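You operate a simulated robot arm through the tools that you are given. There is no shell and no other tool. Be economical: measure what you need, move in short steps, check, and stop when the job is done.

Carry out the task below with a simulated two-armed robot. There is one attempt and no reset: what you move stays moved.

JOB
Sleeve both long bars, then shut the maroon one in the yellow drawer.
Fine: sleeves out over the lug joints; the other long bar ends on its rests. Where these are worked on the way, their far stop is far enough and under half their travel is too little: yellow drawer.

It is judged by the outcome, as a careful person would: the job done as asked, and still so three seconds after it is handed in. It fails if anything else is knocked over, pushed out of place, dropped, spilled or broken.

ROBOT AND FRAMES
Two 7-joint arms with two-finger parallel grippers on one trunk, on a base that drives. Base frame: it is fixed to the floor where the robot stands at the start and does not move with it; the origin is under the middle of the robot, x ahead of it, y to its left, z up. Lengths are in m, angles in rad, forces in N, time in s.
The left shoulder is at the start at [0.07, 0.133, 1.301], the right one opposite. With the tool pointing down near the work surface each hand reaches from about 0.18 to 0.64 m from the robot's upright axis, wherever it stands, measured 20 degrees to its own side. Places, roughly: black palm pad [0.5, -0.5, 0.9]; cream flap [0.7, -1.4, 1]; end stop knob [0.4, -1.4, 0.9]; lift stand deck [0.6, -1.9, 0.9]; lift stand knob [0.4, -2, 0.9]; orange bracket [0.4, -1.9, 1]; orange flap [0.7, -1.2, 1]; ram board switch [0.7, -0.5, 0.9]; screw clamp jaw [0.5, -1.1, 1]; screw clamp knob [0.5, -1.2, 1]; small grey block [0.6, -0.8, 0.9]; small yellow jaw [0.6, -1.4, 0.9]; teal prop [0.4, -1.8, 0.9]; white end stop [0.5, -1.4, 0.9]; white palm pad [0.5, -0.9, 0.9]; yellow drawer [0.5, -0.2, 0.9]. Payload 1.57 kg a hand.
The TCP of each hand is the grasp point between the finger pads, 0.03 m short of the fingertips. In the tool frame z runs along the fingers and y along their closing line. Largest opening 0.08 m; finger width 0.017, thickness 0.012; the body of the gripper, 0.04 by 0.082 m, starts 0.08 m behind the TCP.
Orientation is that of the tool frame in the base frame, as a unit quaternion [w, x, y, z]. With the fingers straight down and closing along the base's y, the tool's x points along the base's -x, its y along +y and its z along -z.

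CONTROLS
- The arms move only by the tool step_arm. It takes "left_plan", "right_plan" or both (then of equal length, played together; a hand with none holds still); each is a list of rows, each a list of 7 numbers: the shift along the base's x, y, z in m, then the turn, a rotation vector about the base's x, y, z in rad, then the closure, from 0 (fully open) to 1 (shut). In form: [[tx, ty, tz, wx, wy, wz, grip], ...]. A call has 1 to 20 rows; each row shifts and turns the commanded pose from where the row before left it. A row lasts 0.2 s, in which the tool goes at most 0.05 m and 0.15 rad; a call with a longer step from one row to the next is refused whole, and so is a gripper value outside its range. A pose out of reach is approached as far as the arm can. The call stops where the force on the tool passes 40 N (or 10 N more than at its start, if that is more) or the arm is blocked; 0.2 s more then pass. Each finger travels about 0.153 m/s and halts on what it meets, pressing with about 31 N; the grip force reading is that of the motor and also rises with nothing between the fingers. The clock runs only during rows and for 0.2 s after the last one: add rows that do not move to give the fingers time. The reply holds the time, the measured pose of the TCP, the force on the tool along the base axes, the opening and the grip force, in the units named above and with some noise, with the torque about the TCP (base axes, N m) and any sound that the robot's microphone picked up.
- Cameras (640 x 400 px; columns grow to the right, rows downward): "scene" is now at [0.1172, -0.0292, 1.5312]; the picture's right is [-0.47, -0.88, 0.00], its down [-0.63, 0.34, -0.70] and it looks along [0.62, -0.33, -0.72] (base axes); focal length 252 px, centre (320, 200). "left" rides on the left gripper at [0.072, 0.007, -0.122] in its tool frame; the picture's right is [-0.09, 1.00, 0.00], its down [-0.84, -0.08, -0.54] and it looks along [-0.54, -0.05, 0.84] (tool axes); focal length 238 px, centre (320, 200). "right" rides on the right gripper at [0.072, -0.007, -0.122] in its tool frame; the picture's right is [0.09, 1.00, 0.00], its down [-0.84, 0.08, -0.54] and it looks along [-0.54, 0.05, 0.84] (tool axes); focal length 238 px, centre (320, 200). There is no depth. A picture from a camera that has moved, and an enlarged one, comes with that camera's place and axes in the base frame and with its lens. The place of the scene camera against the robot may be out by one fixed shift of up to 0.025 m in any direction.
- capture(camera): a new picture of that camera. No time passes.
- slide_trunk(by): slides the trunk up (or, below 0, down) by that many m; the arms and the scene camera ride with it, the base frame stays. It gives what a move gives, with no picture.
- roll_base(legs): drives the robot by 1 to 6 legs, each [ahead, left, turn to the left] in m, m and rad, along the robot's own axes; the way and the turn of a leg run together, so that a leg with both is an arc; at most 1.5 m and 3.142 rad a leg. The arms and the cameras ride along, it lands a little off, and it stops where it bumps. It gives what a move gives.
- turn_head(pan, tilt): turns the head with the scene camera to pan (to the left, within 1.501 rad either way) and tilt (down, from -0.506 to 1.204), counted from straight ahead of the robot. It gives what a move gives.
- zoom(camera, box): a new picture of the part [left, top, right, bottom] of that camera's present view, enlarged. No time passes.
- sign_off(): hands the job in; it is judged then, once.

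Work in short steps. Places have to be worked out from the pictures, the camera data and where the tool is seen: move nearer, look again, correct. Check each grasp and each placing, and mend what went wrong. You have 120 turns and 92 pictures in all, those below and enlarged ones among them. Open the grippers and draw the arms clear of the work before you hand the job in, unless the task says otherwise; then end with one line.

The tools are called after ">>>" by a JSON object that holds its "name" and its "arguments". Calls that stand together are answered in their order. step_arm: Moves the arms, as the interface text tells. Its arguments: {"type":"object","properties":{"left_plan":{"type":"array","items":{"type":"array","items":{"type":"number"}}},"right_plan":{"type":"array","items":{"type":"array","items":{"type":"number"}}}},"required":[]} The other tools are called the same way: slide_trunk (by) slides the trunk up or down; roll_base (legs) drives the base; turn_head (pan, tilt) turns the head that bears the scene camera; capture (camera) takes a picture; zoom (camera, box) takes an enlarged picture of a part of a camera's view; sign_off () hands the job in.

At the start:

```text
time: 0.0
left_ee_pos: [0.4487, -0.0133, 1.2396]
left_orientation: [0.0, 0.001, 1.0, 0.0]
left_contact_force: [0.1, 0.2, -0.5]
left_wrist_torque: [-0.02, 0.0, 0.01]
left_gripper_width: 0.0798
left_finger_force: 0.2
right_ee_pos: [0.362, -0.4005, 1.3044]
right_orientation: [0.0, 0.0, 1.0, 0.0]
right_contact_force: [0.9, 0.2, -0.6]
right_wrist_torque: [-0.01, -0.01, 0.01]
right_gripper_width: 0.0798
right_finger_force: 0.0
trunk travel left (down, up): [-0.875, 0.065]
robot x, y, heading: [0.0024, 0.0005, -0.0]
head pan, tilt: [-0.487, 0.798]
```

scene: 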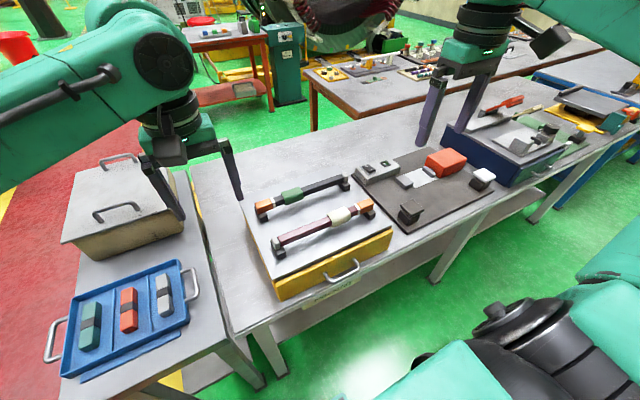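
right: 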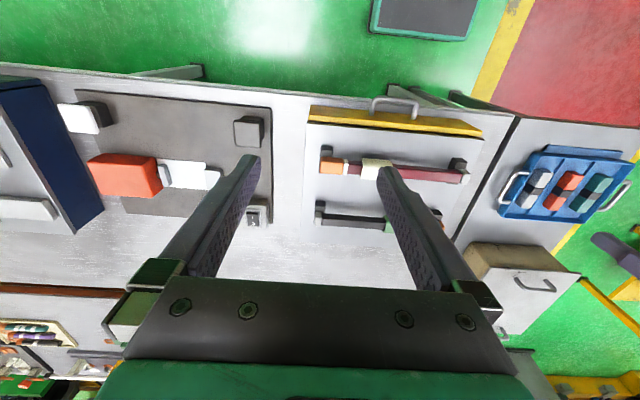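
left: 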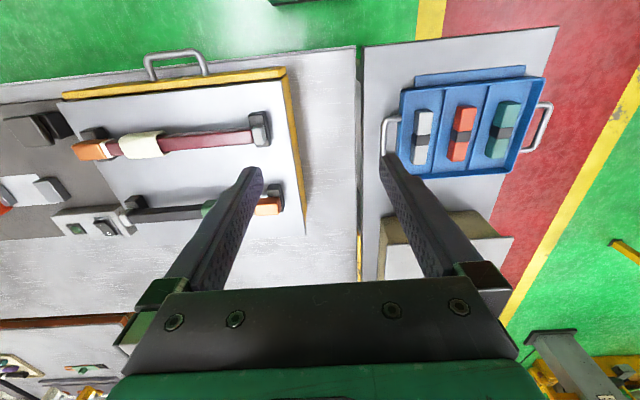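

The bars lie on rests atop the yellow drawer cabinet. I zoom in to understand the sleeves and lug joints.

>>> {"name": "zoom", "arguments": {"camera": "scene", "box": [230, 150, 410, 310]}}

>>> {"name": "zoom", "arguments": {"camera": "left", "box": [40, 40, 320, 240]}}

>>> {"name": "zoom", "arguments": {"camera": "right", "box": [290, 80, 510, 250]}}

```text
2.50 times, centred on (320, 230) of scene
camera zoom: at [0.1172, -0.0292, 1.5312], right [-0.47, -0.88, 0.0], down [-0.63, 0.34, -0.7], along [0.62, -0.33, -0.72], focal length 630 px, centre (320, 125)
```

zoom: 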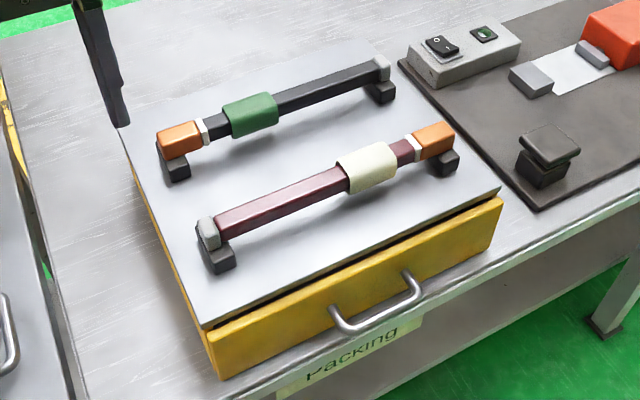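

```text
2.00 times, centred on (180, 140) of left
camera zoom: at [0.378, -0.006, 1.3623], right [0.09, 1.0, 0.0], down [0.84, -0.08, 0.54], along [0.54, -0.05, -0.84], focal length 477 px, centre (600, 320)
```

zoom: 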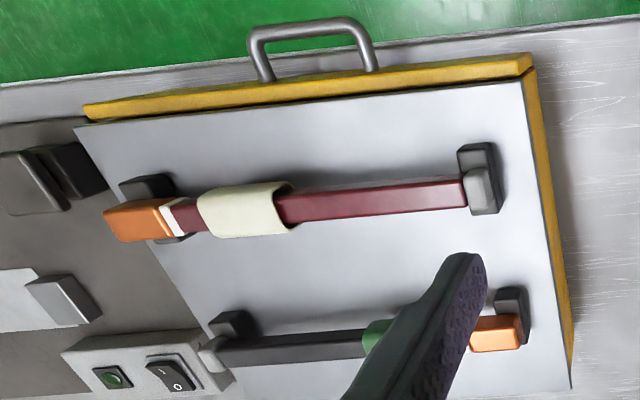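

```text
2.35 times, centred on (400, 165) of right
camera zoom: at [0.2903, -0.4067, 1.4264], right [-0.09, 1.0, 0.0], down [0.84, 0.08, 0.54], along [0.54, 0.05, -0.84], focal length 561 px, centre (132, 282)
```

zoom: 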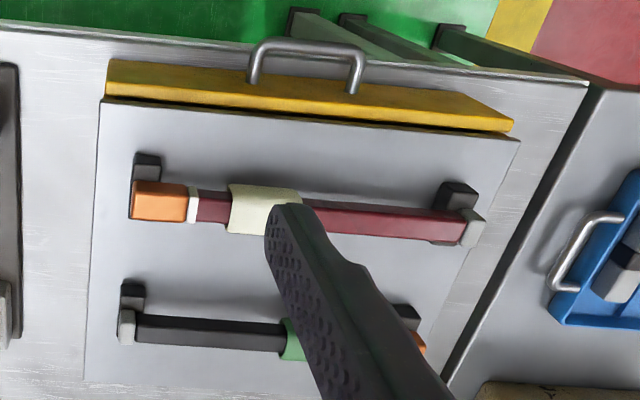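

Triangulating: bars at z≈1.01, maroon at x≈0.48 (y −0.10…−0.40, orange lug at the −y end), black at x≈0.61 (orange lug at the +y end), cabinet top ≈0.965. I drive right so that both arms straddle the drawer.

>>> {"name": "roll_base", "arguments": {"legs": [[0, -0.25, 0]]}}

```text
time: 1.8
left_ee_pos: [0.4496, -0.2606, 1.2386]
left_orientation: [0.0, 0.0, 1.0, -0.002]
left_contact_force: [0.7, -0.3, 0.5]
left_wrist_torque: [-0.03, 0.02, -0.04]
left_gripper_width: 0.0798
left_finger_force: 0.1
right_ee_pos: [0.361, -0.6467, 1.3058]
right_orientation: [0.0, 0.0, 1.0, -0.002]
right_contact_force: [0.4, -0.4, 0.1]
right_wrist_torque: [-0.04, -0.01, -0.02]
right_gripper_width: 0.08
right_finger_force: 0.0
trunk travel left (down, up): [-0.875, 0.065]
robot x, y, heading: [-0.0006, -0.2532, 0.002]
head pan, tilt: [-0.487, 0.798]
```

Now rotate both hands so fingers close along x and place them above the maroon bar, cameras facing outward.

>>> {"name": "step_arm", "arguments": {"left_plan": [[0.0028, 0.01, -0.008, 0, 0, -0.1428, 0], [0.0028, 0.01, -0.008, 0, 0, -0.1428, 0], [0.0028, 0.01, -0.008, 0, 0, -0.1428, 0], [0.0028, 0.01, -0.008, 0, 0, -0.1428, 0], [0.0028, 0.01, -0.008, 0, 0, -0.1428, 0], [0.0028, 0.01, -0.008, 0, 0, -0.1428, 0], [0.0028, 0.01, -0.008, 0, 0, -0.1428, 0], [0.0028, 0.01, -0.008, 0, 0, -0.1428, 0], [0.0028, 0.01, -0.008, 0, 0, -0.1428, 0], [0.0028, 0.01, -0.008, 0, 0, -0.1428, 0], [0.0028, 0.01, -0.008, 0, 0, -0.1428, 0]], "right_plan": [[0.0109, 0.0288, -0.0142, 0, 0, 0.1428, 0], [0.0109, 0.0288, -0.0142, 0, 0, 0.1428, 0], [0.0109, 0.0288, -0.0142, 0, 0, 0.1428, 0], [0.0109, 0.0288, -0.0142, 0, 0, 0.1428, 0], [0.0109, 0.0288, -0.0142, 0, 0, 0.1428, 0], [0.0109, 0.0288, -0.0142, 0, 0, 0.1428, 0], [0.0109, 0.0288, -0.0142, 0, 0, 0.1428, 0], [0.0109, 0.0288, -0.0142, 0, 0, 0.1428, 0], [0.0109, 0.0288, -0.0142, 0, 0, 0.1428, 0], [0.0109, 0.0288, -0.0142, 0, 0, 0.1428, 0], [0.0109, 0.0288, -0.0142, 0, 0, 0.1428, 0]]}}

>>> {"name": "turn_head", "arguments": {"pan": 0.0, "tilt": 0.9}}

>>> {"name": "capture", "arguments": {"camera": "left"}}

>>> {"name": "capture", "arguments": {"camera": "right"}}

>>> {"name": "capture", "arguments": {"camera": "scene"}}

```text
time: 4.2
left_ee_pos: [0.4818, -0.1519, 1.1495]
left_orientation: [-0.001, 0.708, 0.706, -0.002]
left_contact_force: [-0.6, 0.1, -0.1]
left_wrist_torque: [-0.01, 0.03, -0.03]
left_gripper_width: 0.0799
left_finger_force: 0.0
right_ee_pos: [0.4759, -0.3424, 1.1502]
right_orientation: [-0.001, 0.708, -0.706, 0.0]
right_contact_force: [-0.2, -0.3, 0.0]
right_wrist_torque: [0.01, 0.02, 0.0]
right_gripper_width: 0.0799
right_finger_force: 0.1
right hand out of reach, approached as far as the arm can: row 11
trunk travel left (down, up): [-0.875, 0.065]
robot x, y, heading: [-0.0016, -0.2499, 0.001]
head pan, tilt: [-0.487, 0.798]
```

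```text
time: 5.2
left_ee_pos: [0.4802, -0.1544, 1.1503]
left_orientation: [0.0, 0.706, 0.708, 0.0]
left_contact_force: [1.0, -0.5, 0.5]
left_wrist_torque: [-0.01, -0.04, 0.0]
left_gripper_width: 0.0799
left_finger_force: 0.1
right_ee_pos: [0.4753, -0.3417, 1.1496]
right_orientation: [-0.001, 0.707, -0.707, 0.0]
right_contact_force: [1.3, -0.6, -0.5]
right_wrist_torque: [0.03, -0.01, -0.02]
right_gripper_width: 0.0798
right_finger_force: 0.0
trunk travel left (down, up): [-0.875, 0.065]
robot x, y, heading: [-0.0009, -0.25, 0.002]
head pan, tilt: [0.0, 0.901]
```

```text
85 pictures are left
camera left: at [0.4864, -0.0816, 1.2742], right [1.0, -0.09, 0.0], down [-0.08, -0.84, 0.54], along [-0.05, -0.54, -0.84], focal length 238 px, centre (320, 200)
```

left: 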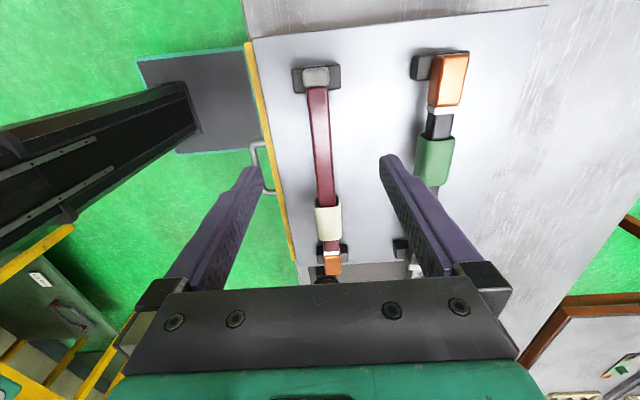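

```text
84 pictures are left
camera right: at [0.4809, -0.4146, 1.2714], right [-1.0, -0.09, 0.0], down [-0.08, 0.84, 0.54], along [-0.05, 0.54, -0.84], focal length 238 px, centre (320, 200)
```

right: 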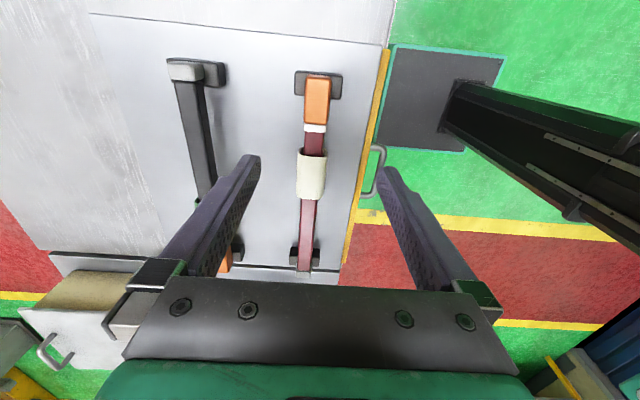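

```text
83 pictures are left
camera scene: at [0.1208, -0.2428, 1.5233], right [0.0, -1.0, 0.0], down [-0.78, 0.0, -0.62], along [0.62, 0.0, -0.78], focal length 252 px, centre (320, 200)
```

scene: 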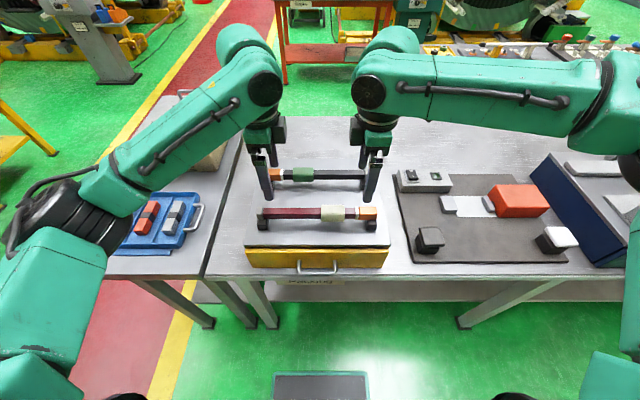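

Bar confirmed at x≈0.48; sleeve centre y≈−0.284, joint collar ≈−0.342, rest starts ≈−0.368. Lower both hands around the bar, left on bare bar, right at the sleeve, still open.

>>> {"name": "step_arm", "arguments": {"left_plan": [[0, -0.002, -0.02, 0, 0, 0, 0], [0, -0.002, -0.02, 0, 0, 0, 0], [0, -0.002, -0.02, 0, 0, 0, 0], [0, 0, -0.02, 0, 0, 0, 0], [0, 0, -0.02, 0, 0, 0, 0], [0, 0, -0.02, 0, 0, 0, 0], [0, 0, -0.015, 0, 0, 0, 0]], "right_plan": [[0, 0.009, -0.02, 0, 0, 0, 0], [0, 0.009, -0.02, 0, 0, 0, 0], [0, 0.009, -0.02, 0, 0, 0, 0], [0, 0.009, -0.02, 0, 0, 0, 0], [0, 0.009, -0.02, 0, 0, 0, 0], [0, 0.0, -0.02, 0, 0, 0, 0], [0, 0, -0.015, 0, 0, 0, 0]]}}

>>> {"name": "capture", "arguments": {"camera": "right"}}

>>> {"name": "capture", "arguments": {"camera": "left"}}

```text
time: 6.7
left_ee_pos: [0.477, -0.1604, 1.0249]
left_orientation: [0.001, 0.707, 0.707, 0.001]
left_contact_force: [-0.8, 0.4, 0.0]
left_wrist_torque: [-0.01, 0.05, -0.02]
left_gripper_width: 0.0802
left_finger_force: 0.0
right_ee_pos: [0.4391, -0.3442, 1.0481]
right_orientation: [-0.015, 0.708, -0.706, 0.006]
right_contact_force: [-8.2, 0.6, 19.6]
right_wrist_torque: [-0.07, -0.54, -0.12]
right_gripper_width: 0.0742
right_finger_force: 0.2
right hand out of reach, approached as far as the arm can: row 1, 2, 3, 4, 5, 6, 7
trunk travel left (down, up): [-0.875, 0.065]
robot x, y, heading: [0.0003, -0.2526, -0.003]
head pan, tilt: [0.0, 0.901]
stopped in row 7 (right hand): the force on the tool passed its limit (the readings are from after the stop); the commanded pose is now the measured one
```

```text
82 pictures are left
camera right: at [0.4426, -0.4172, 1.1698], right [-1.0, -0.09, -0.03], down [-0.1, 0.83, 0.55], along [-0.03, 0.55, -0.84], focal length 238 px, centre (320, 200)
```

right: 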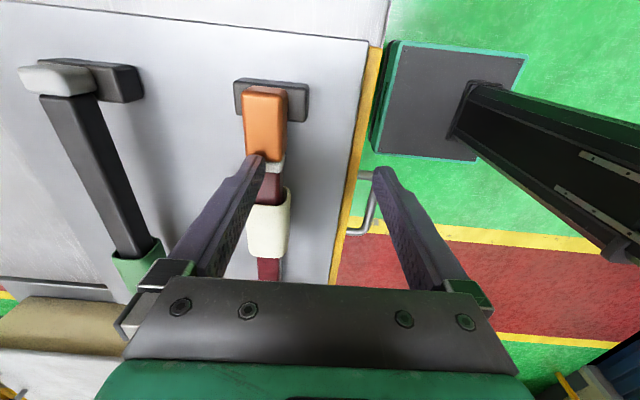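

```text
81 pictures are left
camera left: at [0.4836, -0.0876, 1.1474], right [1.0, -0.09, 0.0], down [-0.08, -0.84, 0.54], along [-0.05, -0.54, -0.84], focal length 238 px, centre (320, 200)
```

left: 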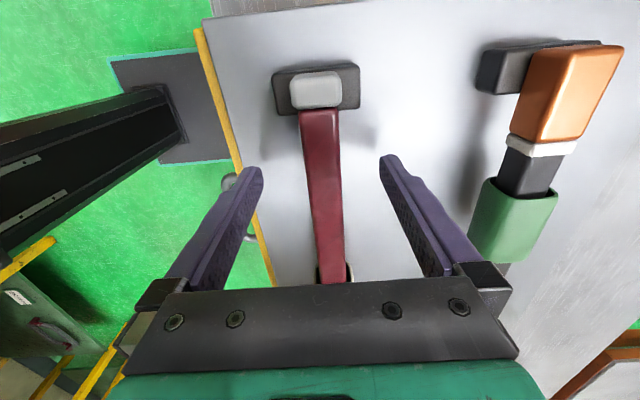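

The right wrist can't hold this yaw further inward, and its finger touched the orange end. I raise it and turn it by half a turn the other way.

>>> {"name": "step_arm", "arguments": {"right_plan": [[0, 0, 0.03, 0, 0, 0, 0], [0, 0, 0.04, 0, 0, 0, 0], [0, 0, 0.04, 0, 0, 0, 0], [0, -0.01, 0.02, 0, 0, -0.1428, 0], [0, -0.01, 0, 0, 0, -0.1428, 0], [0, -0.01, 0, 0, 0, -0.1428, 0], [0, -0.01, 0, 0, 0, -0.1428, 0], [0, -0.01, 0, 0, 0, -0.1428, 0], [0, -0.01, 0, 0, 0, -0.1428, 0], [0, 0, 0, 0, 0, -0.1428, 0], [0, 0, 0, 0, 0, -0.1428, 0], [0, 0, 0, 0, 0, -0.1428, 0], [0, 0, 0, 0, 0, -0.1428, 0], [0, 0, 0, 0, 0, -0.1428, 0]]}}

>>> {"name": "step_arm", "arguments": {"right_plan": [[0, 0, 0, 0, 0, -0.1428, 0], [0, 0, 0, 0, 0, -0.1428, 0], [0, 0, 0, 0, 0, -0.1428, 0], [0, 0, 0, 0, 0, -0.1428, 0], [0, 0, 0, 0, 0, -0.1428, 0], [0, 0, 0, 0, 0, -0.1428, 0], [0, 0, 0, 0, 0, -0.1428, 0], [0, 0, 0, 0, 0, -0.1428, 0], [0, 0, 0, 0, 0, -0.1428, 0], [0, 0, 0, 0, 0, -0.1428, 0], [0, 0, 0, 0, 0, -0.1428, 0]]}}

>>> {"name": "capture", "arguments": {"camera": "right"}}

>>> {"name": "capture", "arguments": {"camera": "scene"}}

```text
time: 9.7
left_ee_pos: [0.4798, -0.1596, 1.0226]
left_orientation: [-0.001, 0.707, 0.707, 0.0]
left_contact_force: [0.0, 0.1, -0.8]
left_wrist_torque: [0.0, 0.01, 0.0]
left_gripper_width: 0.08
left_finger_force: 0.0
right_ee_pos: [0.4426, -0.4049, 1.175]
right_orientation: [0.004, 0.0, 1.0, -0.012]
right_contact_force: [0.3, -0.9, -0.5]
right_wrist_torque: [0.03, -0.02, 0.01]
right_gripper_width: 0.0802
right_finger_force: 0.1
trunk travel left (down, up): [-0.875, 0.065]
robot x, y, heading: [0.0008, -0.2503, 0.002]
head pan, tilt: [0.0, 0.901]
```

```text
time: 12.1
left_ee_pos: [0.4804, -0.1603, 1.0222]
left_orientation: [-0.001, 0.707, 0.707, 0.0]
left_contact_force: [0.2, 0.8, -0.4]
left_wrist_torque: [0.01, 0.01, 0.01]
left_gripper_width: 0.0802
left_finger_force: 0.1
right_ee_pos: [0.4415, -0.4051, 1.1754]
right_orientation: [-0.005, 0.707, 0.707, -0.012]
right_contact_force: [-0.6, -0.3, -0.8]
right_wrist_torque: [0.02, 0.02, -0.03]
right_gripper_width: 0.0798
right_finger_force: 0.1
trunk travel left (down, up): [-0.875, 0.065]
robot x, y, heading: [-0.0009, -0.2512, -0.003]
head pan, tilt: [0.0, 0.901]
```

```text
80 pictures are left
camera right: at [0.4382, -0.3321, 1.2964], right [1.0, 0.09, -0.02], down [0.09, -0.83, 0.55], along [0.03, -0.55, -0.84], focal length 238 px, centre (320, 200)
```

right: 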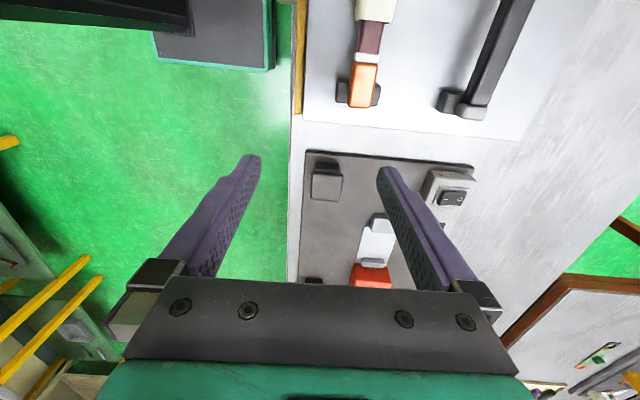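

```text
79 pictures are left
camera scene: at [0.1214, -0.2425, 1.5232], right [0.0, -1.0, 0.0], down [-0.78, 0.0, -0.62], along [0.62, 0.0, -0.78], focal length 252 px, centre (320, 200)
```

scene: 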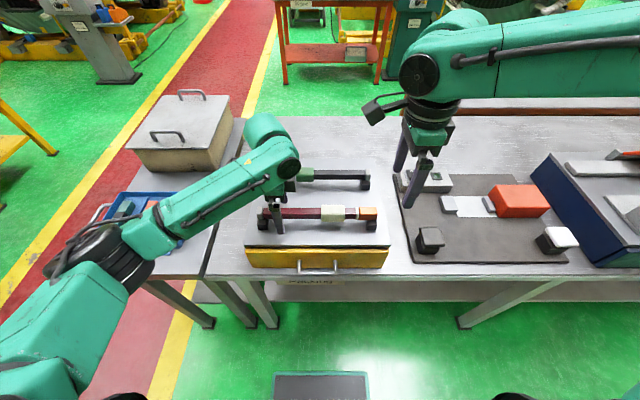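

The turn worked. I shift the left hand outward to y≈−0.13 and lower it, and bring the right above the sleeve at y≈−0.297.

>>> {"name": "step_arm", "arguments": {"left_plan": [[0, 0.015, 0, 0, 0, 0, 0], [0, 0.015, 0, 0, 0, 0, 0], [0, 0, -0.005, 0, 0, 0, 0], [0, 0, -0.005, 0, 0, 0, 0], [0, 0, 0, 0, 0, 0, 0]], "right_plan": [[0.0077, 0.0216, -0.019, 0.01, -0.024, 0, 0], [0.0077, 0.0216, -0.019, 0, 0, 0, 0], [0.0077, 0.0216, -0.019, 0, 0, 0, 0], [0.0077, 0.0216, -0.019, 0, 0, 0, 0], [0.0077, 0.0216, -0.019, 0, 0, 0, 0]]}}

>>> {"name": "capture", "arguments": {"camera": "right"}}

>>> {"name": "capture", "arguments": {"camera": "scene"}}

```text
time: 13.3
left_ee_pos: [0.4799, -0.1304, 1.0122]
left_orientation: [0.0, 0.707, 0.707, 0.001]
left_contact_force: [0.1, 0.0, 0.6]
left_wrist_torque: [0.0, 0.03, 0.02]
left_gripper_width: 0.08
left_finger_force: 0.1
right_ee_pos: [0.4504, -0.3352, 1.0917]
right_orientation: [0.0, 0.707, 0.707, 0.001]
right_contact_force: [-0.2, -0.6, -0.2]
right_wrist_torque: [-0.04, 0.03, 0.03]
right_gripper_width: 0.0799
right_finger_force: 0.1
right hand out of reach, approached as far as the arm can: row 4, 5
trunk travel left (down, up): [-0.875, 0.065]
robot x, y, heading: [0.0016, -0.2491, 0.002]
head pan, tilt: [0.0, 0.901]
```

```text
78 pictures are left
camera right: at [0.4441, -0.2635, 1.2138], right [1.0, 0.09, 0.0], down [0.08, -0.84, 0.54], along [0.05, -0.54, -0.84], focal length 238 px, centre (320, 200)
```

right: 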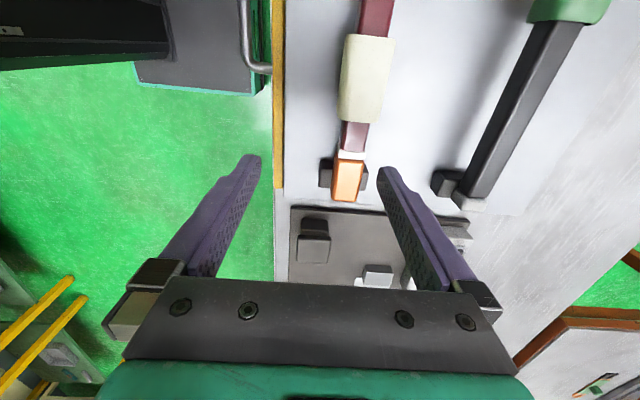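

```text
77 pictures are left
camera scene: at [0.1208, -0.2421, 1.5233], right [0.0, -1.0, 0.0], down [-0.78, 0.0, -0.62], along [0.62, 0.0, -0.78], focal length 252 px, centre (320, 200)
```

scene: 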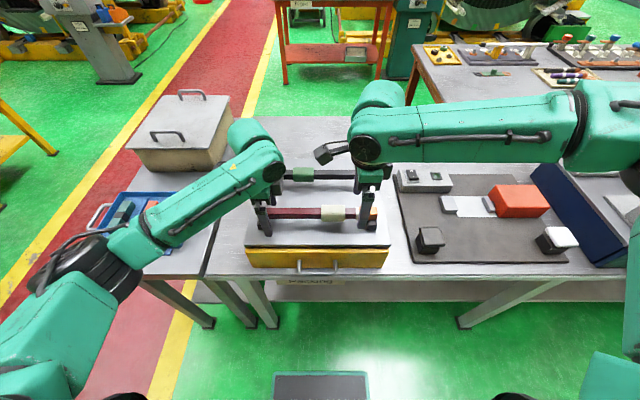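

Right arm stalls about 5 cm short, so the target is at its inward/far limit. I raise the left hand clear and advance the base 8 cm (base front still short of the table edge).

>>> {"name": "step_arm", "arguments": {"left_plan": [[0, 0, 0.04, 0, 0, 0, 0], [0, 0, 0.04, 0, 0, 0, 0]], "right_plan": [[-0.01, -0.03, 0.0, 0, 0, 0, 0], [-0.01, -0.03, 0.01, 0, 0, 0, 0]]}}

>>> {"name": "roll_base", "arguments": {"legs": [[0.08, 0, 0]]}}

```text
time: 13.9
left_ee_pos: [0.4785, -0.1314, 1.0916]
left_orientation: [0.0, 0.707, 0.707, 0.001]
left_contact_force: [-0.8, 0.2, -0.1]
left_wrist_torque: [0.0, 0.0, 0.01]
left_gripper_width: 0.0799
left_finger_force: 0.0
right_ee_pos: [0.4299, -0.3976, 1.103]
right_orientation: [0.001, 0.707, 0.708, 0.002]
right_contact_force: [-0.1, 0.0, 0.0]
right_wrist_torque: [0.04, -0.01, 0.02]
right_gripper_width: 0.0799
right_finger_force: 0.1
trunk travel left (down, up): [-0.875, 0.065]
robot x, y, heading: [0.0016, -0.2518, 0.002]
head pan, tilt: [0.0, 0.901]
```

```text
time: 15.0
left_ee_pos: [0.5549, -0.1294, 1.0956]
left_orientation: [0.002, 0.706, 0.708, 0.001]
left_contact_force: [-0.3, 0.1, 0.3]
left_wrist_torque: [-0.02, 0.0, -0.02]
left_gripper_width: 0.0802
left_finger_force: 0.0
right_ee_pos: [0.5064, -0.3943, 1.106]
right_orientation: [0.002, 0.706, 0.708, 0.003]
right_contact_force: [-0.2, 0.7, -0.1]
right_wrist_torque: [-0.03, -0.08, -0.02]
right_gripper_width: 0.0798
right_finger_force: 0.0
trunk travel left (down, up): [-0.875, 0.065]
robot x, y, heading: [0.081, -0.251, -0.001]
head pan, tilt: [0.0, 0.901]
```

Move both above their spots on the maroon bar.

>>> {"name": "step_arm", "arguments": {"left_plan": [[-0.019, 0, 0, 0, 0, 0, 0], [-0.019, 0, 0, 0, 0, 0, 0], [-0.019, 0, 0, 0, 0, 0, 0], [-0.018, 0, 0, 0, 0, 0, 0]], "right_plan": [[-0.0066, 0.0243, -0.0075, 0, 0, 0, 0], [-0.0066, 0.0243, -0.0075, 0, 0, 0, 0], [-0.0066, 0.0243, -0.0075, 0, 0, 0, 0], [-0.0066, 0.0243, -0.0075, 0, 0, 0, 0]]}}

>>> {"name": "capture", "arguments": {"camera": "right"}}

```text
time: 16.0
left_ee_pos: [0.4842, -0.1282, 1.0924]
left_orientation: [0.001, 0.707, 0.707, 0.001]
left_contact_force: [-0.6, 0.5, -0.4]
left_wrist_torque: [-0.01, -0.03, 0.0]
left_gripper_width: 0.0799
left_finger_force: 0.1
right_ee_pos: [0.4794, -0.307, 1.0773]
right_orientation: [0.001, 0.706, 0.708, 0.001]
right_contact_force: [0.2, 0.1, -0.5]
right_wrist_torque: [-0.02, -0.05, -0.01]
right_gripper_width: 0.0798
right_finger_force: 0.1
right hand out of reach, approached as far as the arm can: row 4
trunk travel left (down, up): [-0.875, 0.065]
robot x, y, heading: [0.0779, -0.252, -0.001]
head pan, tilt: [0.0, 0.901]
```

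```text
76 pictures are left
camera right: at [0.4732, -0.2367, 1.1996], right [1.0, 0.1, 0.0], down [0.08, -0.84, 0.54], along [0.05, -0.54, -0.84], focal length 238 px, centre (320, 200)
```

right: 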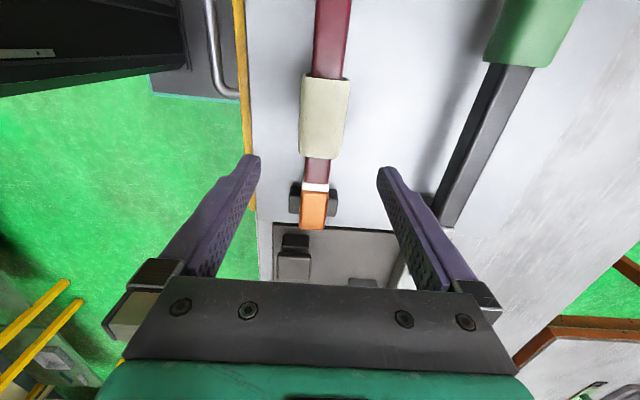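

Nearly there; a small base shift (3 cm left, 2 cm ahead) gives margin to descend.

>>> {"name": "roll_base", "arguments": {"legs": [[0.02, 0.03, 0]]}}

```text
time: 16.8
left_ee_pos: [0.5015, -0.1051, 1.0951]
left_orientation: [0.0, 0.707, 0.707, 0.004]
left_contact_force: [-1.3, -0.6, -0.1]
left_wrist_torque: [0.04, 0.01, 0.0]
left_gripper_width: 0.08
left_finger_force: 0.1
right_ee_pos: [0.4957, -0.2855, 1.0784]
right_orientation: [-0.001, 0.706, 0.709, 0.004]
right_contact_force: [-0.3, -0.8, 0.7]
right_wrist_torque: [0.02, 0.0, -0.05]
right_gripper_width: 0.0798
right_finger_force: 0.1
trunk travel left (down, up): [-0.875, 0.065]
robot x, y, heading: [0.0999, -0.222, -0.004]
head pan, tilt: [0.0, 0.901]
```

Align laterally then lower both to bar height.

>>> {"name": "step_arm", "arguments": {"left_plan": [[-0.0215, -0.025, 0, 0, 0, 0, 0], [0, 0, -0.02, 0, 0, 0, 0], [0, 0, -0.02, 0, 0, 0, 0], [0, 0, -0.02, 0, 0, 0, 0], [0, 0, -0.02, 0, 0, 0, 0], [0, 0, 0, 0, 0, 0, 0]], "right_plan": [[-0.0157, -0.0125, 0, 0, 0, 0, 0], [0, 0, -0.016, 0, 0, 0, 0], [0, 0, -0.016, 0, 0, 0, 0], [0, 0, -0.016, 0, 0, 0, 0], [0, 0, -0.016, 0, 0, 0, 0], [0, 0, 0, 0, 0, 0, 0]]}}

>>> {"name": "capture", "arguments": {"camera": "right"}}

>>> {"name": "capture", "arguments": {"camera": "left"}}

```text
time: 18.2
left_ee_pos: [0.4835, -0.125, 1.0122]
left_orientation: [0.0, 0.708, 0.707, 0.0]
left_contact_force: [-0.6, 0.7, -0.2]
left_wrist_torque: [0.02, 0.01, -0.02]
left_gripper_width: 0.0799
left_finger_force: 0.1
right_ee_pos: [0.4942, -0.3036, 1.0197]
right_orientation: [-0.002, 0.704, 0.71, 0.001]
right_contact_force: [-0.9, 0.0, 0.2]
right_wrist_torque: [0.02, 0.0, 0.01]
right_gripper_width: 0.0799
right_finger_force: 0.0
right hand out of reach, approached as far as the arm can: row 3, 4, 5
trunk travel left (down, up): [-0.875, 0.065]
robot x, y, heading: [0.102, -0.2219, -0.003]
head pan, tilt: [0.0, 0.901]
```

```text
75 pictures are left
camera right: at [0.488, -0.2327, 1.1416], right [1.0, 0.1, 0.0], down [0.08, -0.84, 0.54], along [0.05, -0.54, -0.84], focal length 238 px, centre (320, 200)
```

right: 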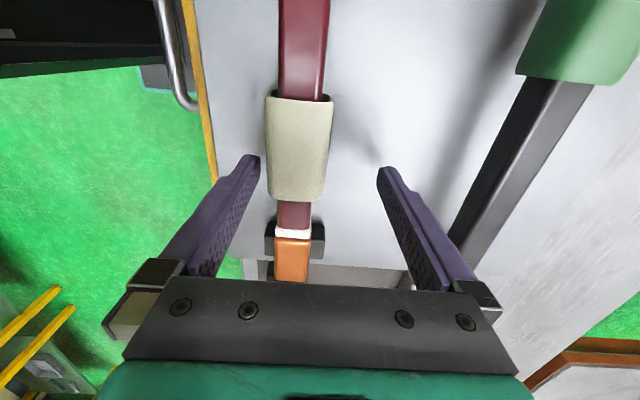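

```text
74 pictures are left
camera left: at [0.4909, -0.0526, 1.1352], right [1.0, -0.09, 0.0], down [-0.08, -0.84, 0.54], along [-0.05, -0.54, -0.84], focal length 238 px, centre (320, 200)
```

left: 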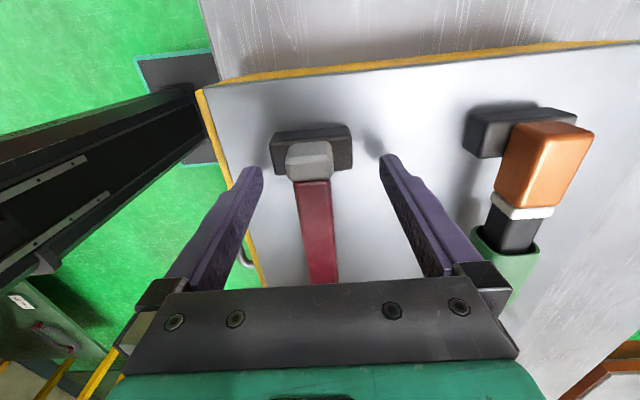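

The right arm is still slightly limited (x 1.4 cm off). I lean the right hand outward about x by 0.3 rad, which moves its wrist back toward its own side, keeping the finger closing along x.

>>> {"name": "step_arm", "arguments": {"right_plan": [[0, 0, 0.02, 0, 0, 0, 0], [0, 0, 0.01, 0.1, 0, 0, 0], [0, 0, 0, 0.1, 0, 0, 0], [0, 0, 0, 0.1, 0, 0, 0], [0, 0, 0, 0, 0, 0, 0]]}}

```text
time: 19.4
left_ee_pos: [0.484, -0.1243, 1.0141]
left_orientation: [0.0, 0.707, 0.707, 0.0]
left_contact_force: [-0.3, -0.2, 0.3]
left_wrist_torque: [-0.03, -0.01, 0.01]
left_gripper_width: 0.0802
left_finger_force: 0.1
right_ee_pos: [0.4943, -0.3047, 1.0492]
right_orientation: [-0.107, 0.697, 0.7, 0.107]
right_contact_force: [-0.1, -0.7, 0.7]
right_wrist_torque: [0.02, -0.01, 0.0]
right_gripper_width: 0.0801
right_finger_force: 0.1
trunk travel left (down, up): [-0.875, 0.065]
robot x, y, heading: [0.097, -0.2191, 0.002]
head pan, tilt: [0.0, 0.901]
```

Reached with the lean. Now lower right onto the sleeve line (x 0.480, y −0.300).

>>> {"name": "step_arm", "arguments": {"left_plan": [[-0.003, -0.006, 0, 0, 0, 0, 0], [0, 0, 0, 0, 0, 0, 0], [0, 0, 0, 0, 0, 0, 0], [0, 0, 0, 0, 0, 0, 0]], "right_plan": [[-0.014, 0.005, 0, 0, 0, 0, 0], [0, 0, -0.017, 0, 0, 0, 0], [0, 0, -0.016, 0, 0, 0, 0], [0, 0, 0, 0, 0, 0, 0]]}}

>>> {"name": "capture", "arguments": {"camera": "right"}}

>>> {"name": "capture", "arguments": {"camera": "scene"}}

```text
time: 20.4
left_ee_pos: [0.4807, -0.1307, 1.012]
left_orientation: [0.001, 0.707, 0.707, 0.001]
left_contact_force: [-0.2, -0.8, -0.5]
left_wrist_torque: [0.0, -0.01, 0.0]
left_gripper_width: 0.08
left_finger_force: 0.1
right_ee_pos: [0.4792, -0.2989, 1.0173]
right_orientation: [-0.106, 0.698, 0.7, 0.107]
right_contact_force: [-0.4, -0.3, 0.2]
right_wrist_torque: [0.02, 0.0, -0.01]
right_gripper_width: 0.0799
right_finger_force: 0.1
trunk travel left (down, up): [-0.875, 0.065]
robot x, y, heading: [0.0995, -0.2239, -0.001]
head pan, tilt: [0.0, 0.901]
```

```text
73 pictures are left
camera right: at [0.4727, -0.2669, 1.1539], right [1.0, 0.09, 0.03], down [0.08, -0.96, 0.27], along [0.05, -0.26, -0.96], focal length 238 px, centre (320, 200)
```

right: 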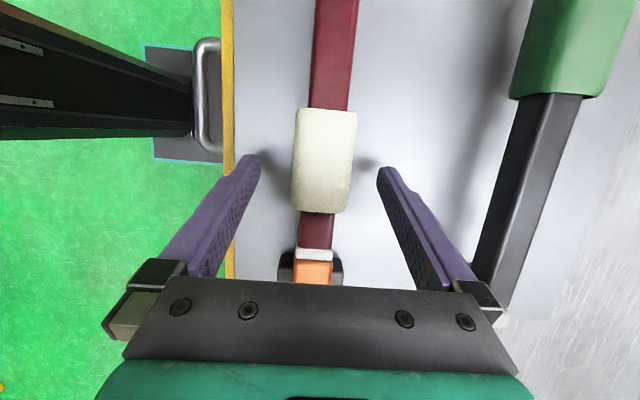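

```text
72 pictures are left
camera scene: at [0.221, -0.2133, 1.5233], right [0.0, -1.0, 0.0], down [-0.78, 0.0, -0.62], along [0.62, 0.0, -0.78], focal length 252 px, centre (320, 200)
```

scene: 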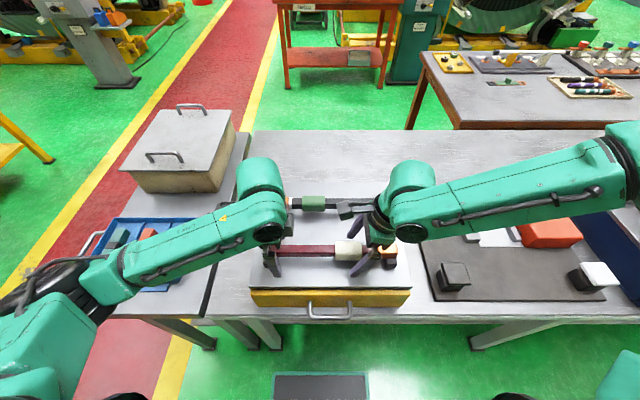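

Alignment good. Close left on the bar first, then right on the sleeve.

>>> {"name": "step_arm", "arguments": {"left_plan": [[0, 0, 0, 0, 0, 0, 0.4], [0, 0, 0, 0, 0, 0, 1], [0, 0, 0, 0, 0, 0, 1], [0, 0, 0, 0, 0, 0, 1], [0, 0, 0, 0, 0, 0, 1]], "right_plan": [[0, 0.004, 0, 0, 0, 0, 0], [0, 0, 0, 0, 0, 0, 0], [0, 0, 0, 0, 0, 0, 0.4], [0, 0, 0, 0, 0, 0, 1], [0, 0, 0, 0, 0, 0, 1]]}}

```text
time: 21.6
left_ee_pos: [0.4808, -0.1307, 1.0111]
left_orientation: [0.0, 0.707, 0.707, 0.0]
left_contact_force: [-0.5, -0.5, -0.1]
left_wrist_torque: [-0.24, 0.0, -0.06]
left_gripper_width: 0.022
left_finger_force: 30.7
right_ee_pos: [0.48, -0.295, 1.0161]
right_orientation: [-0.106, 0.698, 0.7, 0.107]
right_contact_force: [0.2, 0.7, 0.0]
right_wrist_torque: [-0.14, 0.05, -0.1]
right_gripper_width: 0.0348
right_finger_force: 32.0
trunk travel left (down, up): [-0.875, 0.065]
robot x, y, heading: [0.1021, -0.2177, -0.002]
head pan, tilt: [0.0, 0.901]
```

Both grip (22 mm bar, 35 mm sleeve). Slide the sleeve −y by 3 cm.

>>> {"name": "step_arm", "arguments": {"left_plan": [[0, 0, 0, 0, 0, 0, 1], [0, 0, 0, 0, 0, 0, 1], [0, 0, 0, 0, 0, 0, 1], [0, 0, 0, 0, 0, 0, 1]], "right_plan": [[0, -0.008, 0, 0, 0, 0, 1], [0, -0.008, 0, 0, 0, 0, 1], [0, -0.007, 0, 0, 0, 0, 1], [0, -0.007, 0, 0, 0, 0, 1]]}}

>>> {"name": "capture", "arguments": {"camera": "right"}}

```text
time: 22.6
left_ee_pos: [0.4807, -0.132, 1.0123]
left_orientation: [0.0, 0.708, 0.707, 0.0]
left_contact_force: [-0.1, -2.9, 1.1]
left_wrist_torque: [-0.22, -0.02, -0.2]
left_gripper_width: 0.0217
left_finger_force: 30.8
right_ee_pos: [0.4808, -0.3248, 1.0172]
right_orientation: [-0.106, 0.698, 0.7, 0.107]
right_contact_force: [1.9, 3.2, -1.2]
right_wrist_torque: [-0.28, 0.02, -0.04]
right_gripper_width: 0.035
right_finger_force: 30.5
trunk travel left (down, up): [-0.875, 0.065]
robot x, y, heading: [0.0991, -0.2213, 0.001]
head pan, tilt: [0.0, 0.901]
```

```text
71 pictures are left
camera right: at [0.4736, -0.2929, 1.154], right [1.0, 0.09, 0.03], down [0.08, -0.96, 0.27], along [0.05, -0.26, -0.96], focal length 238 px, centre (320, 200)
```

right: 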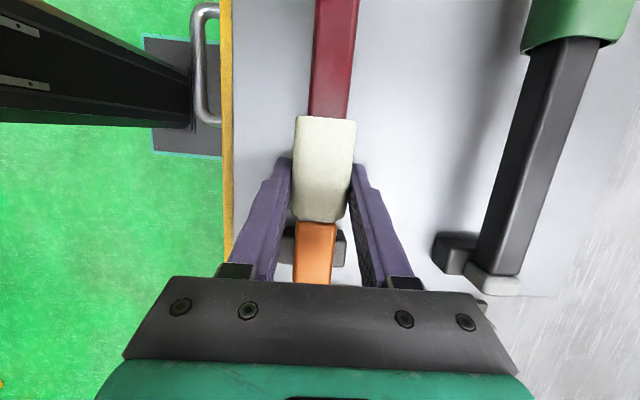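

Sleeve slides with ~3 N and now reaches the collar. Continue 2.2 cm more, to centre it on the joint.

>>> {"name": "step_arm", "arguments": {"left_plan": [[0, 0, 0, 0, 0, 0, 1], [0, 0, 0, 0, 0, 0, 1], [0, 0, 0, 0, 0, 0, 1], [0, 0, 0, 0, 0, 0, 1]], "right_plan": [[0, -0.006, 0, 0, 0, 0, 1], [0, -0.006, 0, 0, 0, 0, 1], [0, -0.005, 0, 0, 0, 0, 1], [0, -0.005, 0, 0, 0, 0, 1]]}}

>>> {"name": "capture", "arguments": {"camera": "right"}}

>>> {"name": "zoom", "arguments": {"camera": "scene", "box": [230, 170, 430, 330]}}

```text
time: 23.6
left_ee_pos: [0.4808, -0.1313, 1.0118]
left_orientation: [0.001, 0.708, 0.707, 0.0]
left_contact_force: [-1.8, -2.3, 0.4]
left_wrist_torque: [-0.79, -0.01, -0.15]
left_gripper_width: 0.0217
left_finger_force: 30.9
right_ee_pos: [0.4796, -0.3479, 1.0156]
right_orientation: [-0.106, 0.699, 0.699, 0.107]
right_contact_force: [2.7, 2.0, -0.6]
right_wrist_torque: [0.29, -0.01, -0.29]
right_gripper_width: 0.0347
right_finger_force: 31.4
trunk travel left (down, up): [-0.875, 0.065]
robot x, y, heading: [0.1018, -0.2176, 0.003]
head pan, tilt: [0.0, 0.901]
```

```text
70 pictures are left
camera right: at [0.4735, -0.3152, 1.154], right [1.0, 0.09, 0.03], down [0.08, -0.96, 0.27], along [0.05, -0.26, -0.96], focal length 238 px, centre (320, 200)
```

right: 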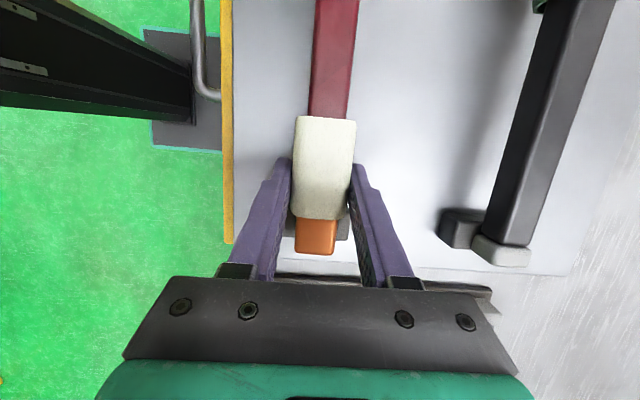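

```text
2.50 times, centred on (330, 250) of scene
camera zoom: at [0.222, -0.2134, 1.5232], right [0.0, -1.0, 0.0], down [-0.78, 0.0, -0.62], along [0.62, 0.0, -0.78], focal length 630 px, centre (295, 75)
```

zoom: 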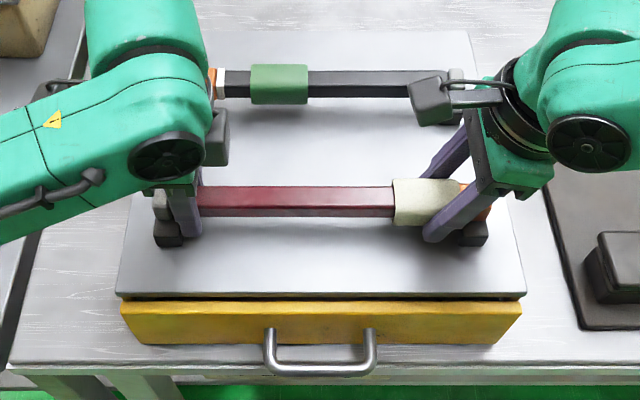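

The sleeve covers the collar (about −0.306…−0.360; joint ≈−0.340). I push it 6 mm more to centre on the joint, then release the right hand.

>>> {"name": "step_arm", "arguments": {"left_plan": [[0, 0, 0, 0, 0, 0, 1], [0, 0, 0, 0, 0, 0, 1], [0, 0, 0, 0, 0, 0, 1]], "right_plan": [[0, -0.003, 0, 0, 0, 0, 1], [0, -0.003, 0, 0, 0, 0, 1], [0, 0, 0, 0, 0, 0, 1]]}}

>>> {"name": "step_arm", "arguments": {"left_plan": [[0, 0, 0, 0, 0, 0, 1], [0, 0, 0, 0, 0, 0, 1], [0, 0, 0, 0, 0, 0, 1], [0, 0, 0, 0, 0, 0, 1], [0, 0, 0, 0, 0, 0, 1]], "right_plan": [[0, 0, 0, 0, 0, 0, 0.4], [0, 0, 0, 0, 0, 0, 0.2], [0, 0, 0.03, 0, 0, 0, 0], [0, 0, 0.03, 0, 0, 0, 0], [0, -0.02, 0.02, 0, 0, 0, 0]]}}

>>> {"name": "capture", "arguments": {"camera": "right"}}

```text
time: 24.4
left_ee_pos: [0.4795, -0.131, 1.0119]
left_orientation: [0.002, 0.707, 0.707, -0.002]
left_contact_force: [-0.4, -20.2, 0.4]
left_wrist_torque: [0.33, -0.05, 0.07]
left_gripper_width: 0.0215
left_finger_force: 31.4
right_ee_pos: [0.4801, -0.3512, 1.0173]
right_orientation: [-0.106, 0.697, 0.701, 0.109]
right_contact_force: [-1.1, 24.2, -0.2]
right_wrist_torque: [-0.01, 0.06, -0.13]
right_gripper_width: 0.0348
right_finger_force: 31.4
trunk travel left (down, up): [-0.875, 0.065]
robot x, y, heading: [0.1, -0.226, 0.0]
head pan, tilt: [0.0, 0.901]
```

```text
time: 25.6
left_ee_pos: [0.4811, -0.1308, 1.0125]
left_orientation: [-0.001, 0.707, 0.707, 0.001]
left_contact_force: [0.0, -0.4, 0.3]
left_wrist_torque: [0.47, -0.02, 0.0]
left_gripper_width: 0.0218
left_finger_force: 30.6
right_ee_pos: [0.4788, -0.3738, 1.0952]
right_orientation: [-0.106, 0.698, 0.7, 0.108]
right_contact_force: [-0.9, -0.1, -0.5]
right_wrist_torque: [-0.01, -0.03, 0.0]
right_gripper_width: 0.0803
right_finger_force: 0.1
trunk travel left (down, up): [-0.875, 0.065]
robot x, y, heading: [0.1013, -0.2205, -0.003]
head pan, tilt: [0.0, 0.901]
```

```text
68 pictures are left
camera right: at [0.4725, -0.3426, 1.2336], right [1.0, 0.09, 0.03], down [0.08, -0.96, 0.27], along [0.05, -0.26, -0.96], focal length 238 px, centre (320, 200)
```

right: 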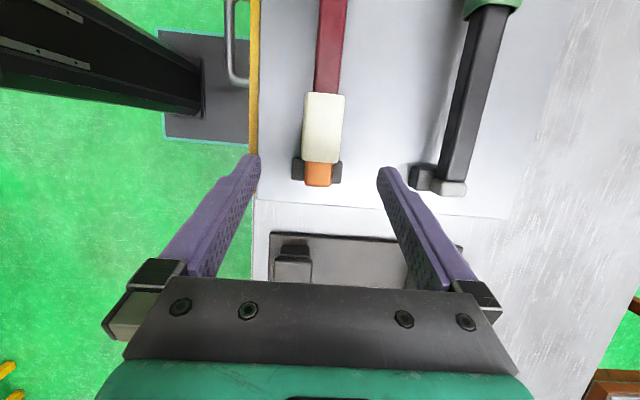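

The sleeve hit its stop (≈24 N) with the joint covered, lug end still on its rest. Release the left hand, raise, then reposition the base for the black bar (x≈0.61, green sleeve ≈ −0.178…−0.236, joint ≈ −0.148).

>>> {"name": "step_arm", "arguments": {"left_plan": [[0, 0, 0, 0, 0, 0, 0.4], [0, 0, 0, 0, 0, 0, 0], [0, 0, 0.03, 0, 0, 0, 0], [0, 0, 0.04, 0, 0, 0, 0], [0, 0, 0.04, 0, 0, 0, 0]], "right_plan": [[0, 0, 0, 0, 0, 0, 0], [0, 0, 0, 0, 0, 0, 0], [0, 0, 0.01, 0, 0, 0, 0], [0, 0, 0.02, 0, 0, 0, 0], [0, 0, 0, 0, 0, 0, 0]]}}

>>> {"name": "roll_base", "arguments": {"legs": [[0.04, -0.06, 0]]}}

```text
time: 26.8
left_ee_pos: [0.4793, -0.1315, 1.122]
left_orientation: [0.0, 0.707, 0.707, 0.0]
left_contact_force: [-0.3, 0.5, 0.4]
left_wrist_torque: [0.0, 0.02, 0.01]
left_gripper_width: 0.0798
left_finger_force: 0.0
right_ee_pos: [0.4801, -0.3732, 1.1261]
right_orientation: [-0.107, 0.698, 0.7, 0.107]
right_contact_force: [0.5, 0.0, 0.1]
right_wrist_torque: [-0.01, 0.02, -0.04]
right_gripper_width: 0.0797
right_finger_force: 0.1
trunk travel left (down, up): [-0.875, 0.065]
robot x, y, heading: [0.1007, -0.2216, 0.003]
head pan, tilt: [0.0, 0.901]
```

```text
time: 27.9
left_ee_pos: [0.5172, -0.1836, 1.1221]
left_orientation: [0.003, 0.707, 0.707, -0.001]
left_contact_force: [-0.9, 0.9, 0.6]
left_wrist_torque: [-0.07, -0.05, 0.01]
left_gripper_width: 0.0801
left_finger_force: 0.0
right_ee_pos: [0.5164, -0.4258, 1.1282]
right_orientation: [-0.102, 0.699, 0.7, 0.107]
right_contact_force: [-0.3, 0.8, 0.3]
right_wrist_torque: [-0.04, -0.05, -0.02]
right_gripper_width: 0.08
right_finger_force: 0.1
trunk travel left (down, up): [-0.875, 0.065]
robot x, y, heading: [0.1432, -0.2795, 0.004]
head pan, tilt: [0.0, 0.901]
```

Lean the left hand outward and bring both above the black bar.

>>> {"name": "step_arm", "arguments": {"left_plan": [[0.0186, -0.001, 0, -0.1, 0, 0, 0], [0.0186, -0.001, 0, -0.1, 0, 0, 0], [0.0186, -0.001, -0.01, -0.1, 0, 0, 0], [0.0186, -0.001, -0.01, 0, 0, 0, 0], [0.0186, -0.002, -0.01, 0, 0, 0, 0]], "right_plan": [[0.0188, 0.0148, 0, 0, 0, 0, 0], [0.0188, 0.0148, 0, 0, 0, 0, 0], [0.0188, 0.0148, -0.012, 0, 0, 0, 0], [0.0188, 0.0148, -0.013, 0, 0, 0, 0], [0.0188, 0.0148, -0.013, 0, 0, 0, 0]]}}

>>> {"name": "capture", "arguments": {"camera": "left"}}

>>> {"name": "capture", "arguments": {"camera": "right"}}

```text
time: 29.1
left_ee_pos: [0.6145, -0.1948, 1.0901]
left_orientation: [0.105, 0.699, 0.699, -0.107]
left_contact_force: [0.4, -0.9, 0.2]
left_wrist_torque: [-0.03, -0.01, -0.01]
left_gripper_width: 0.0802
left_finger_force: 0.1
right_ee_pos: [0.6154, -0.3574, 1.0878]
right_orientation: [-0.106, 0.698, 0.701, 0.106]
right_contact_force: [0.3, 0.5, 0.3]
right_wrist_torque: [0.0, -0.01, 0.07]
right_gripper_width: 0.0797
right_finger_force: 0.0
trunk travel left (down, up): [-0.875, 0.065]
robot x, y, heading: [0.1393, -0.2788, 0.006]
head pan, tilt: [0.0, 0.901]
```

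```text
67 pictures are left
camera left: at [0.6218, -0.0899, 1.187], right [1.0, -0.09, 0.03], down [-0.08, -0.64, 0.77], along [-0.05, -0.76, -0.64], focal length 238 px, centre (320, 200)
```

left: 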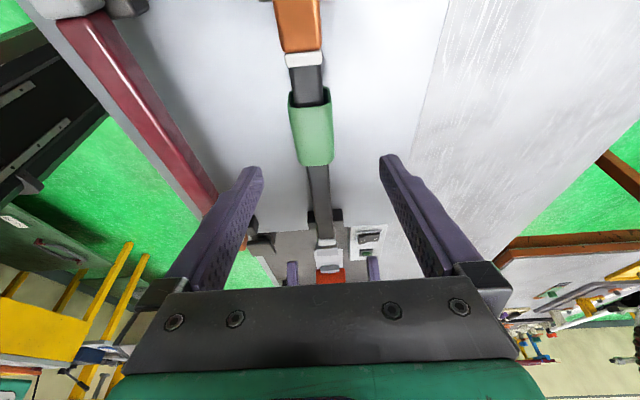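

```text
66 pictures are left
camera right: at [0.6091, -0.3247, 1.2253], right [1.0, 0.09, 0.03], down [0.08, -0.96, 0.27], along [0.05, -0.27, -0.96], focal length 238 px, centre (320, 200)
```

right: 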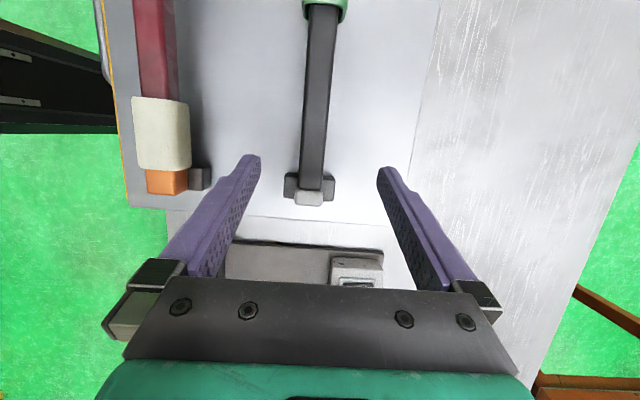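

Both are over the black bar (x≈0.611); sleeve −0.173…−0.228. Fine shift and lower, still open.

>>> {"name": "step_arm", "arguments": {"left_plan": [[-0.003, 0.003, -0.02, 0, 0, 0, 0], [0, 0, -0.02, 0, 0, 0, 0], [0, 0, -0.02, 0, 0, 0, 0], [0, 0, -0.014, 0, 0, 0, 0], [0, 0, 0, 0, 0, 0, 0]], "right_plan": [[-0.004, 0.005, -0.02, 0, 0, 0, 0], [0, 0, -0.02, 0, 0, 0, 0], [0, 0, -0.02, 0, 0, 0, 0], [0, 0, -0.014, 0, 0, 0, 0], [0, 0, 0, 0, 0, 0, 0]]}}

>>> {"name": "capture", "arguments": {"camera": "left"}}

>>> {"name": "capture", "arguments": {"camera": "right"}}

```text
time: 30.2
left_ee_pos: [0.6105, -0.1911, 1.0158]
left_orientation: [0.106, 0.699, 0.699, -0.105]
left_contact_force: [0.4, -0.4, 0.2]
left_wrist_torque: [-0.01, 0.02, 0.02]
left_gripper_width: 0.0801
left_finger_force: 0.0
right_ee_pos: [0.6043, -0.3584, 1.0194]
right_orientation: [-0.107, 0.698, 0.7, 0.107]
right_contact_force: [-0.4, -0.1, 0.5]
right_wrist_torque: [-0.01, 0.02, 0.01]
right_gripper_width: 0.08
right_finger_force: 0.0
right hand out of reach, approached as far as the arm can: row 4
trunk travel left (down, up): [-0.875, 0.065]
robot x, y, heading: [0.1425, -0.2776, 0.001]
head pan, tilt: [0.0, 0.901]
```

```text
65 pictures are left
camera left: at [0.6179, -0.0877, 1.1138], right [1.0, -0.09, 0.03], down [-0.08, -0.64, 0.77], along [-0.05, -0.76, -0.64], focal length 238 px, centre (320, 200)
```

left: 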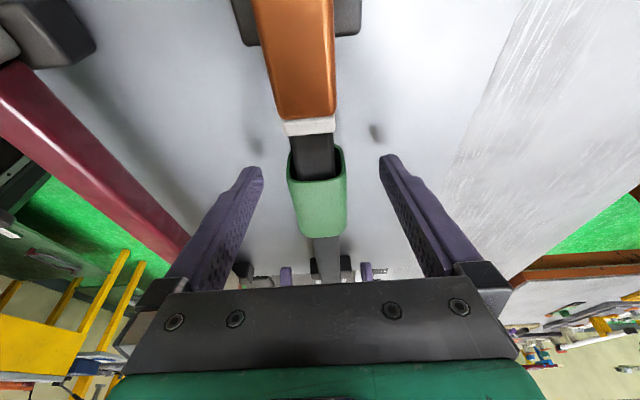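

```text
64 pictures are left
camera right: at [0.5974, -0.3262, 1.1569], right [1.0, 0.09, 0.03], down [0.08, -0.96, 0.27], along [0.05, -0.26, -0.96], focal length 238 px, centre (320, 200)
```

right: 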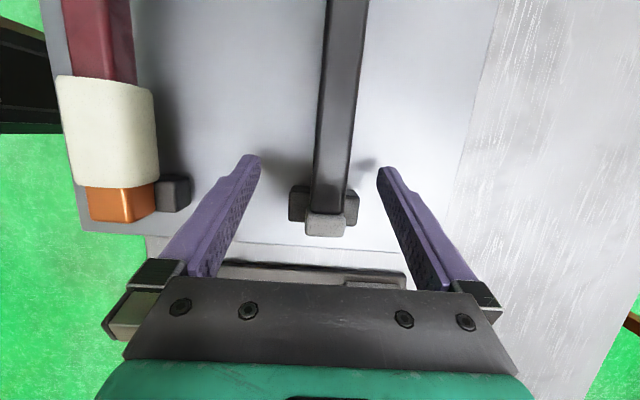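

Right is 7 mm off in x; add a bit more lean and re-approach.

>>> {"name": "step_arm", "arguments": {"right_plan": [[0, 0, 0.015, 0.1, 0, 0, 0], [0, 0, 0, 0.1, 0, 0, 0], [0.007, 0.006, 0, 0, 0, 0, 0], [0, 0, -0.016, 0, 0, 0, 0], [0, 0, 0, 0, 0, 0, 0]]}}

```text
time: 31.4
left_ee_pos: [0.6113, -0.1927, 1.0182]
left_orientation: [0.105, 0.699, 0.699, -0.105]
left_contact_force: [0.5, -0.8, 0.3]
left_wrist_torque: [-0.01, 0.0, 0.03]
left_gripper_width: 0.0801
left_finger_force: 0.1
right_ee_pos: [0.6121, -0.3539, 1.0194]
right_orientation: [-0.175, 0.684, 0.686, 0.176]
right_contact_force: [-0.3, 0.5, 0.4]
right_wrist_torque: [0.01, 0.04, -0.01]
right_gripper_width: 0.08
right_finger_force: 0.1
trunk travel left (down, up): [-0.875, 0.065]
robot x, y, heading: [0.138, -0.2777, -0.0]
head pan, tilt: [0.0, 0.901]
```

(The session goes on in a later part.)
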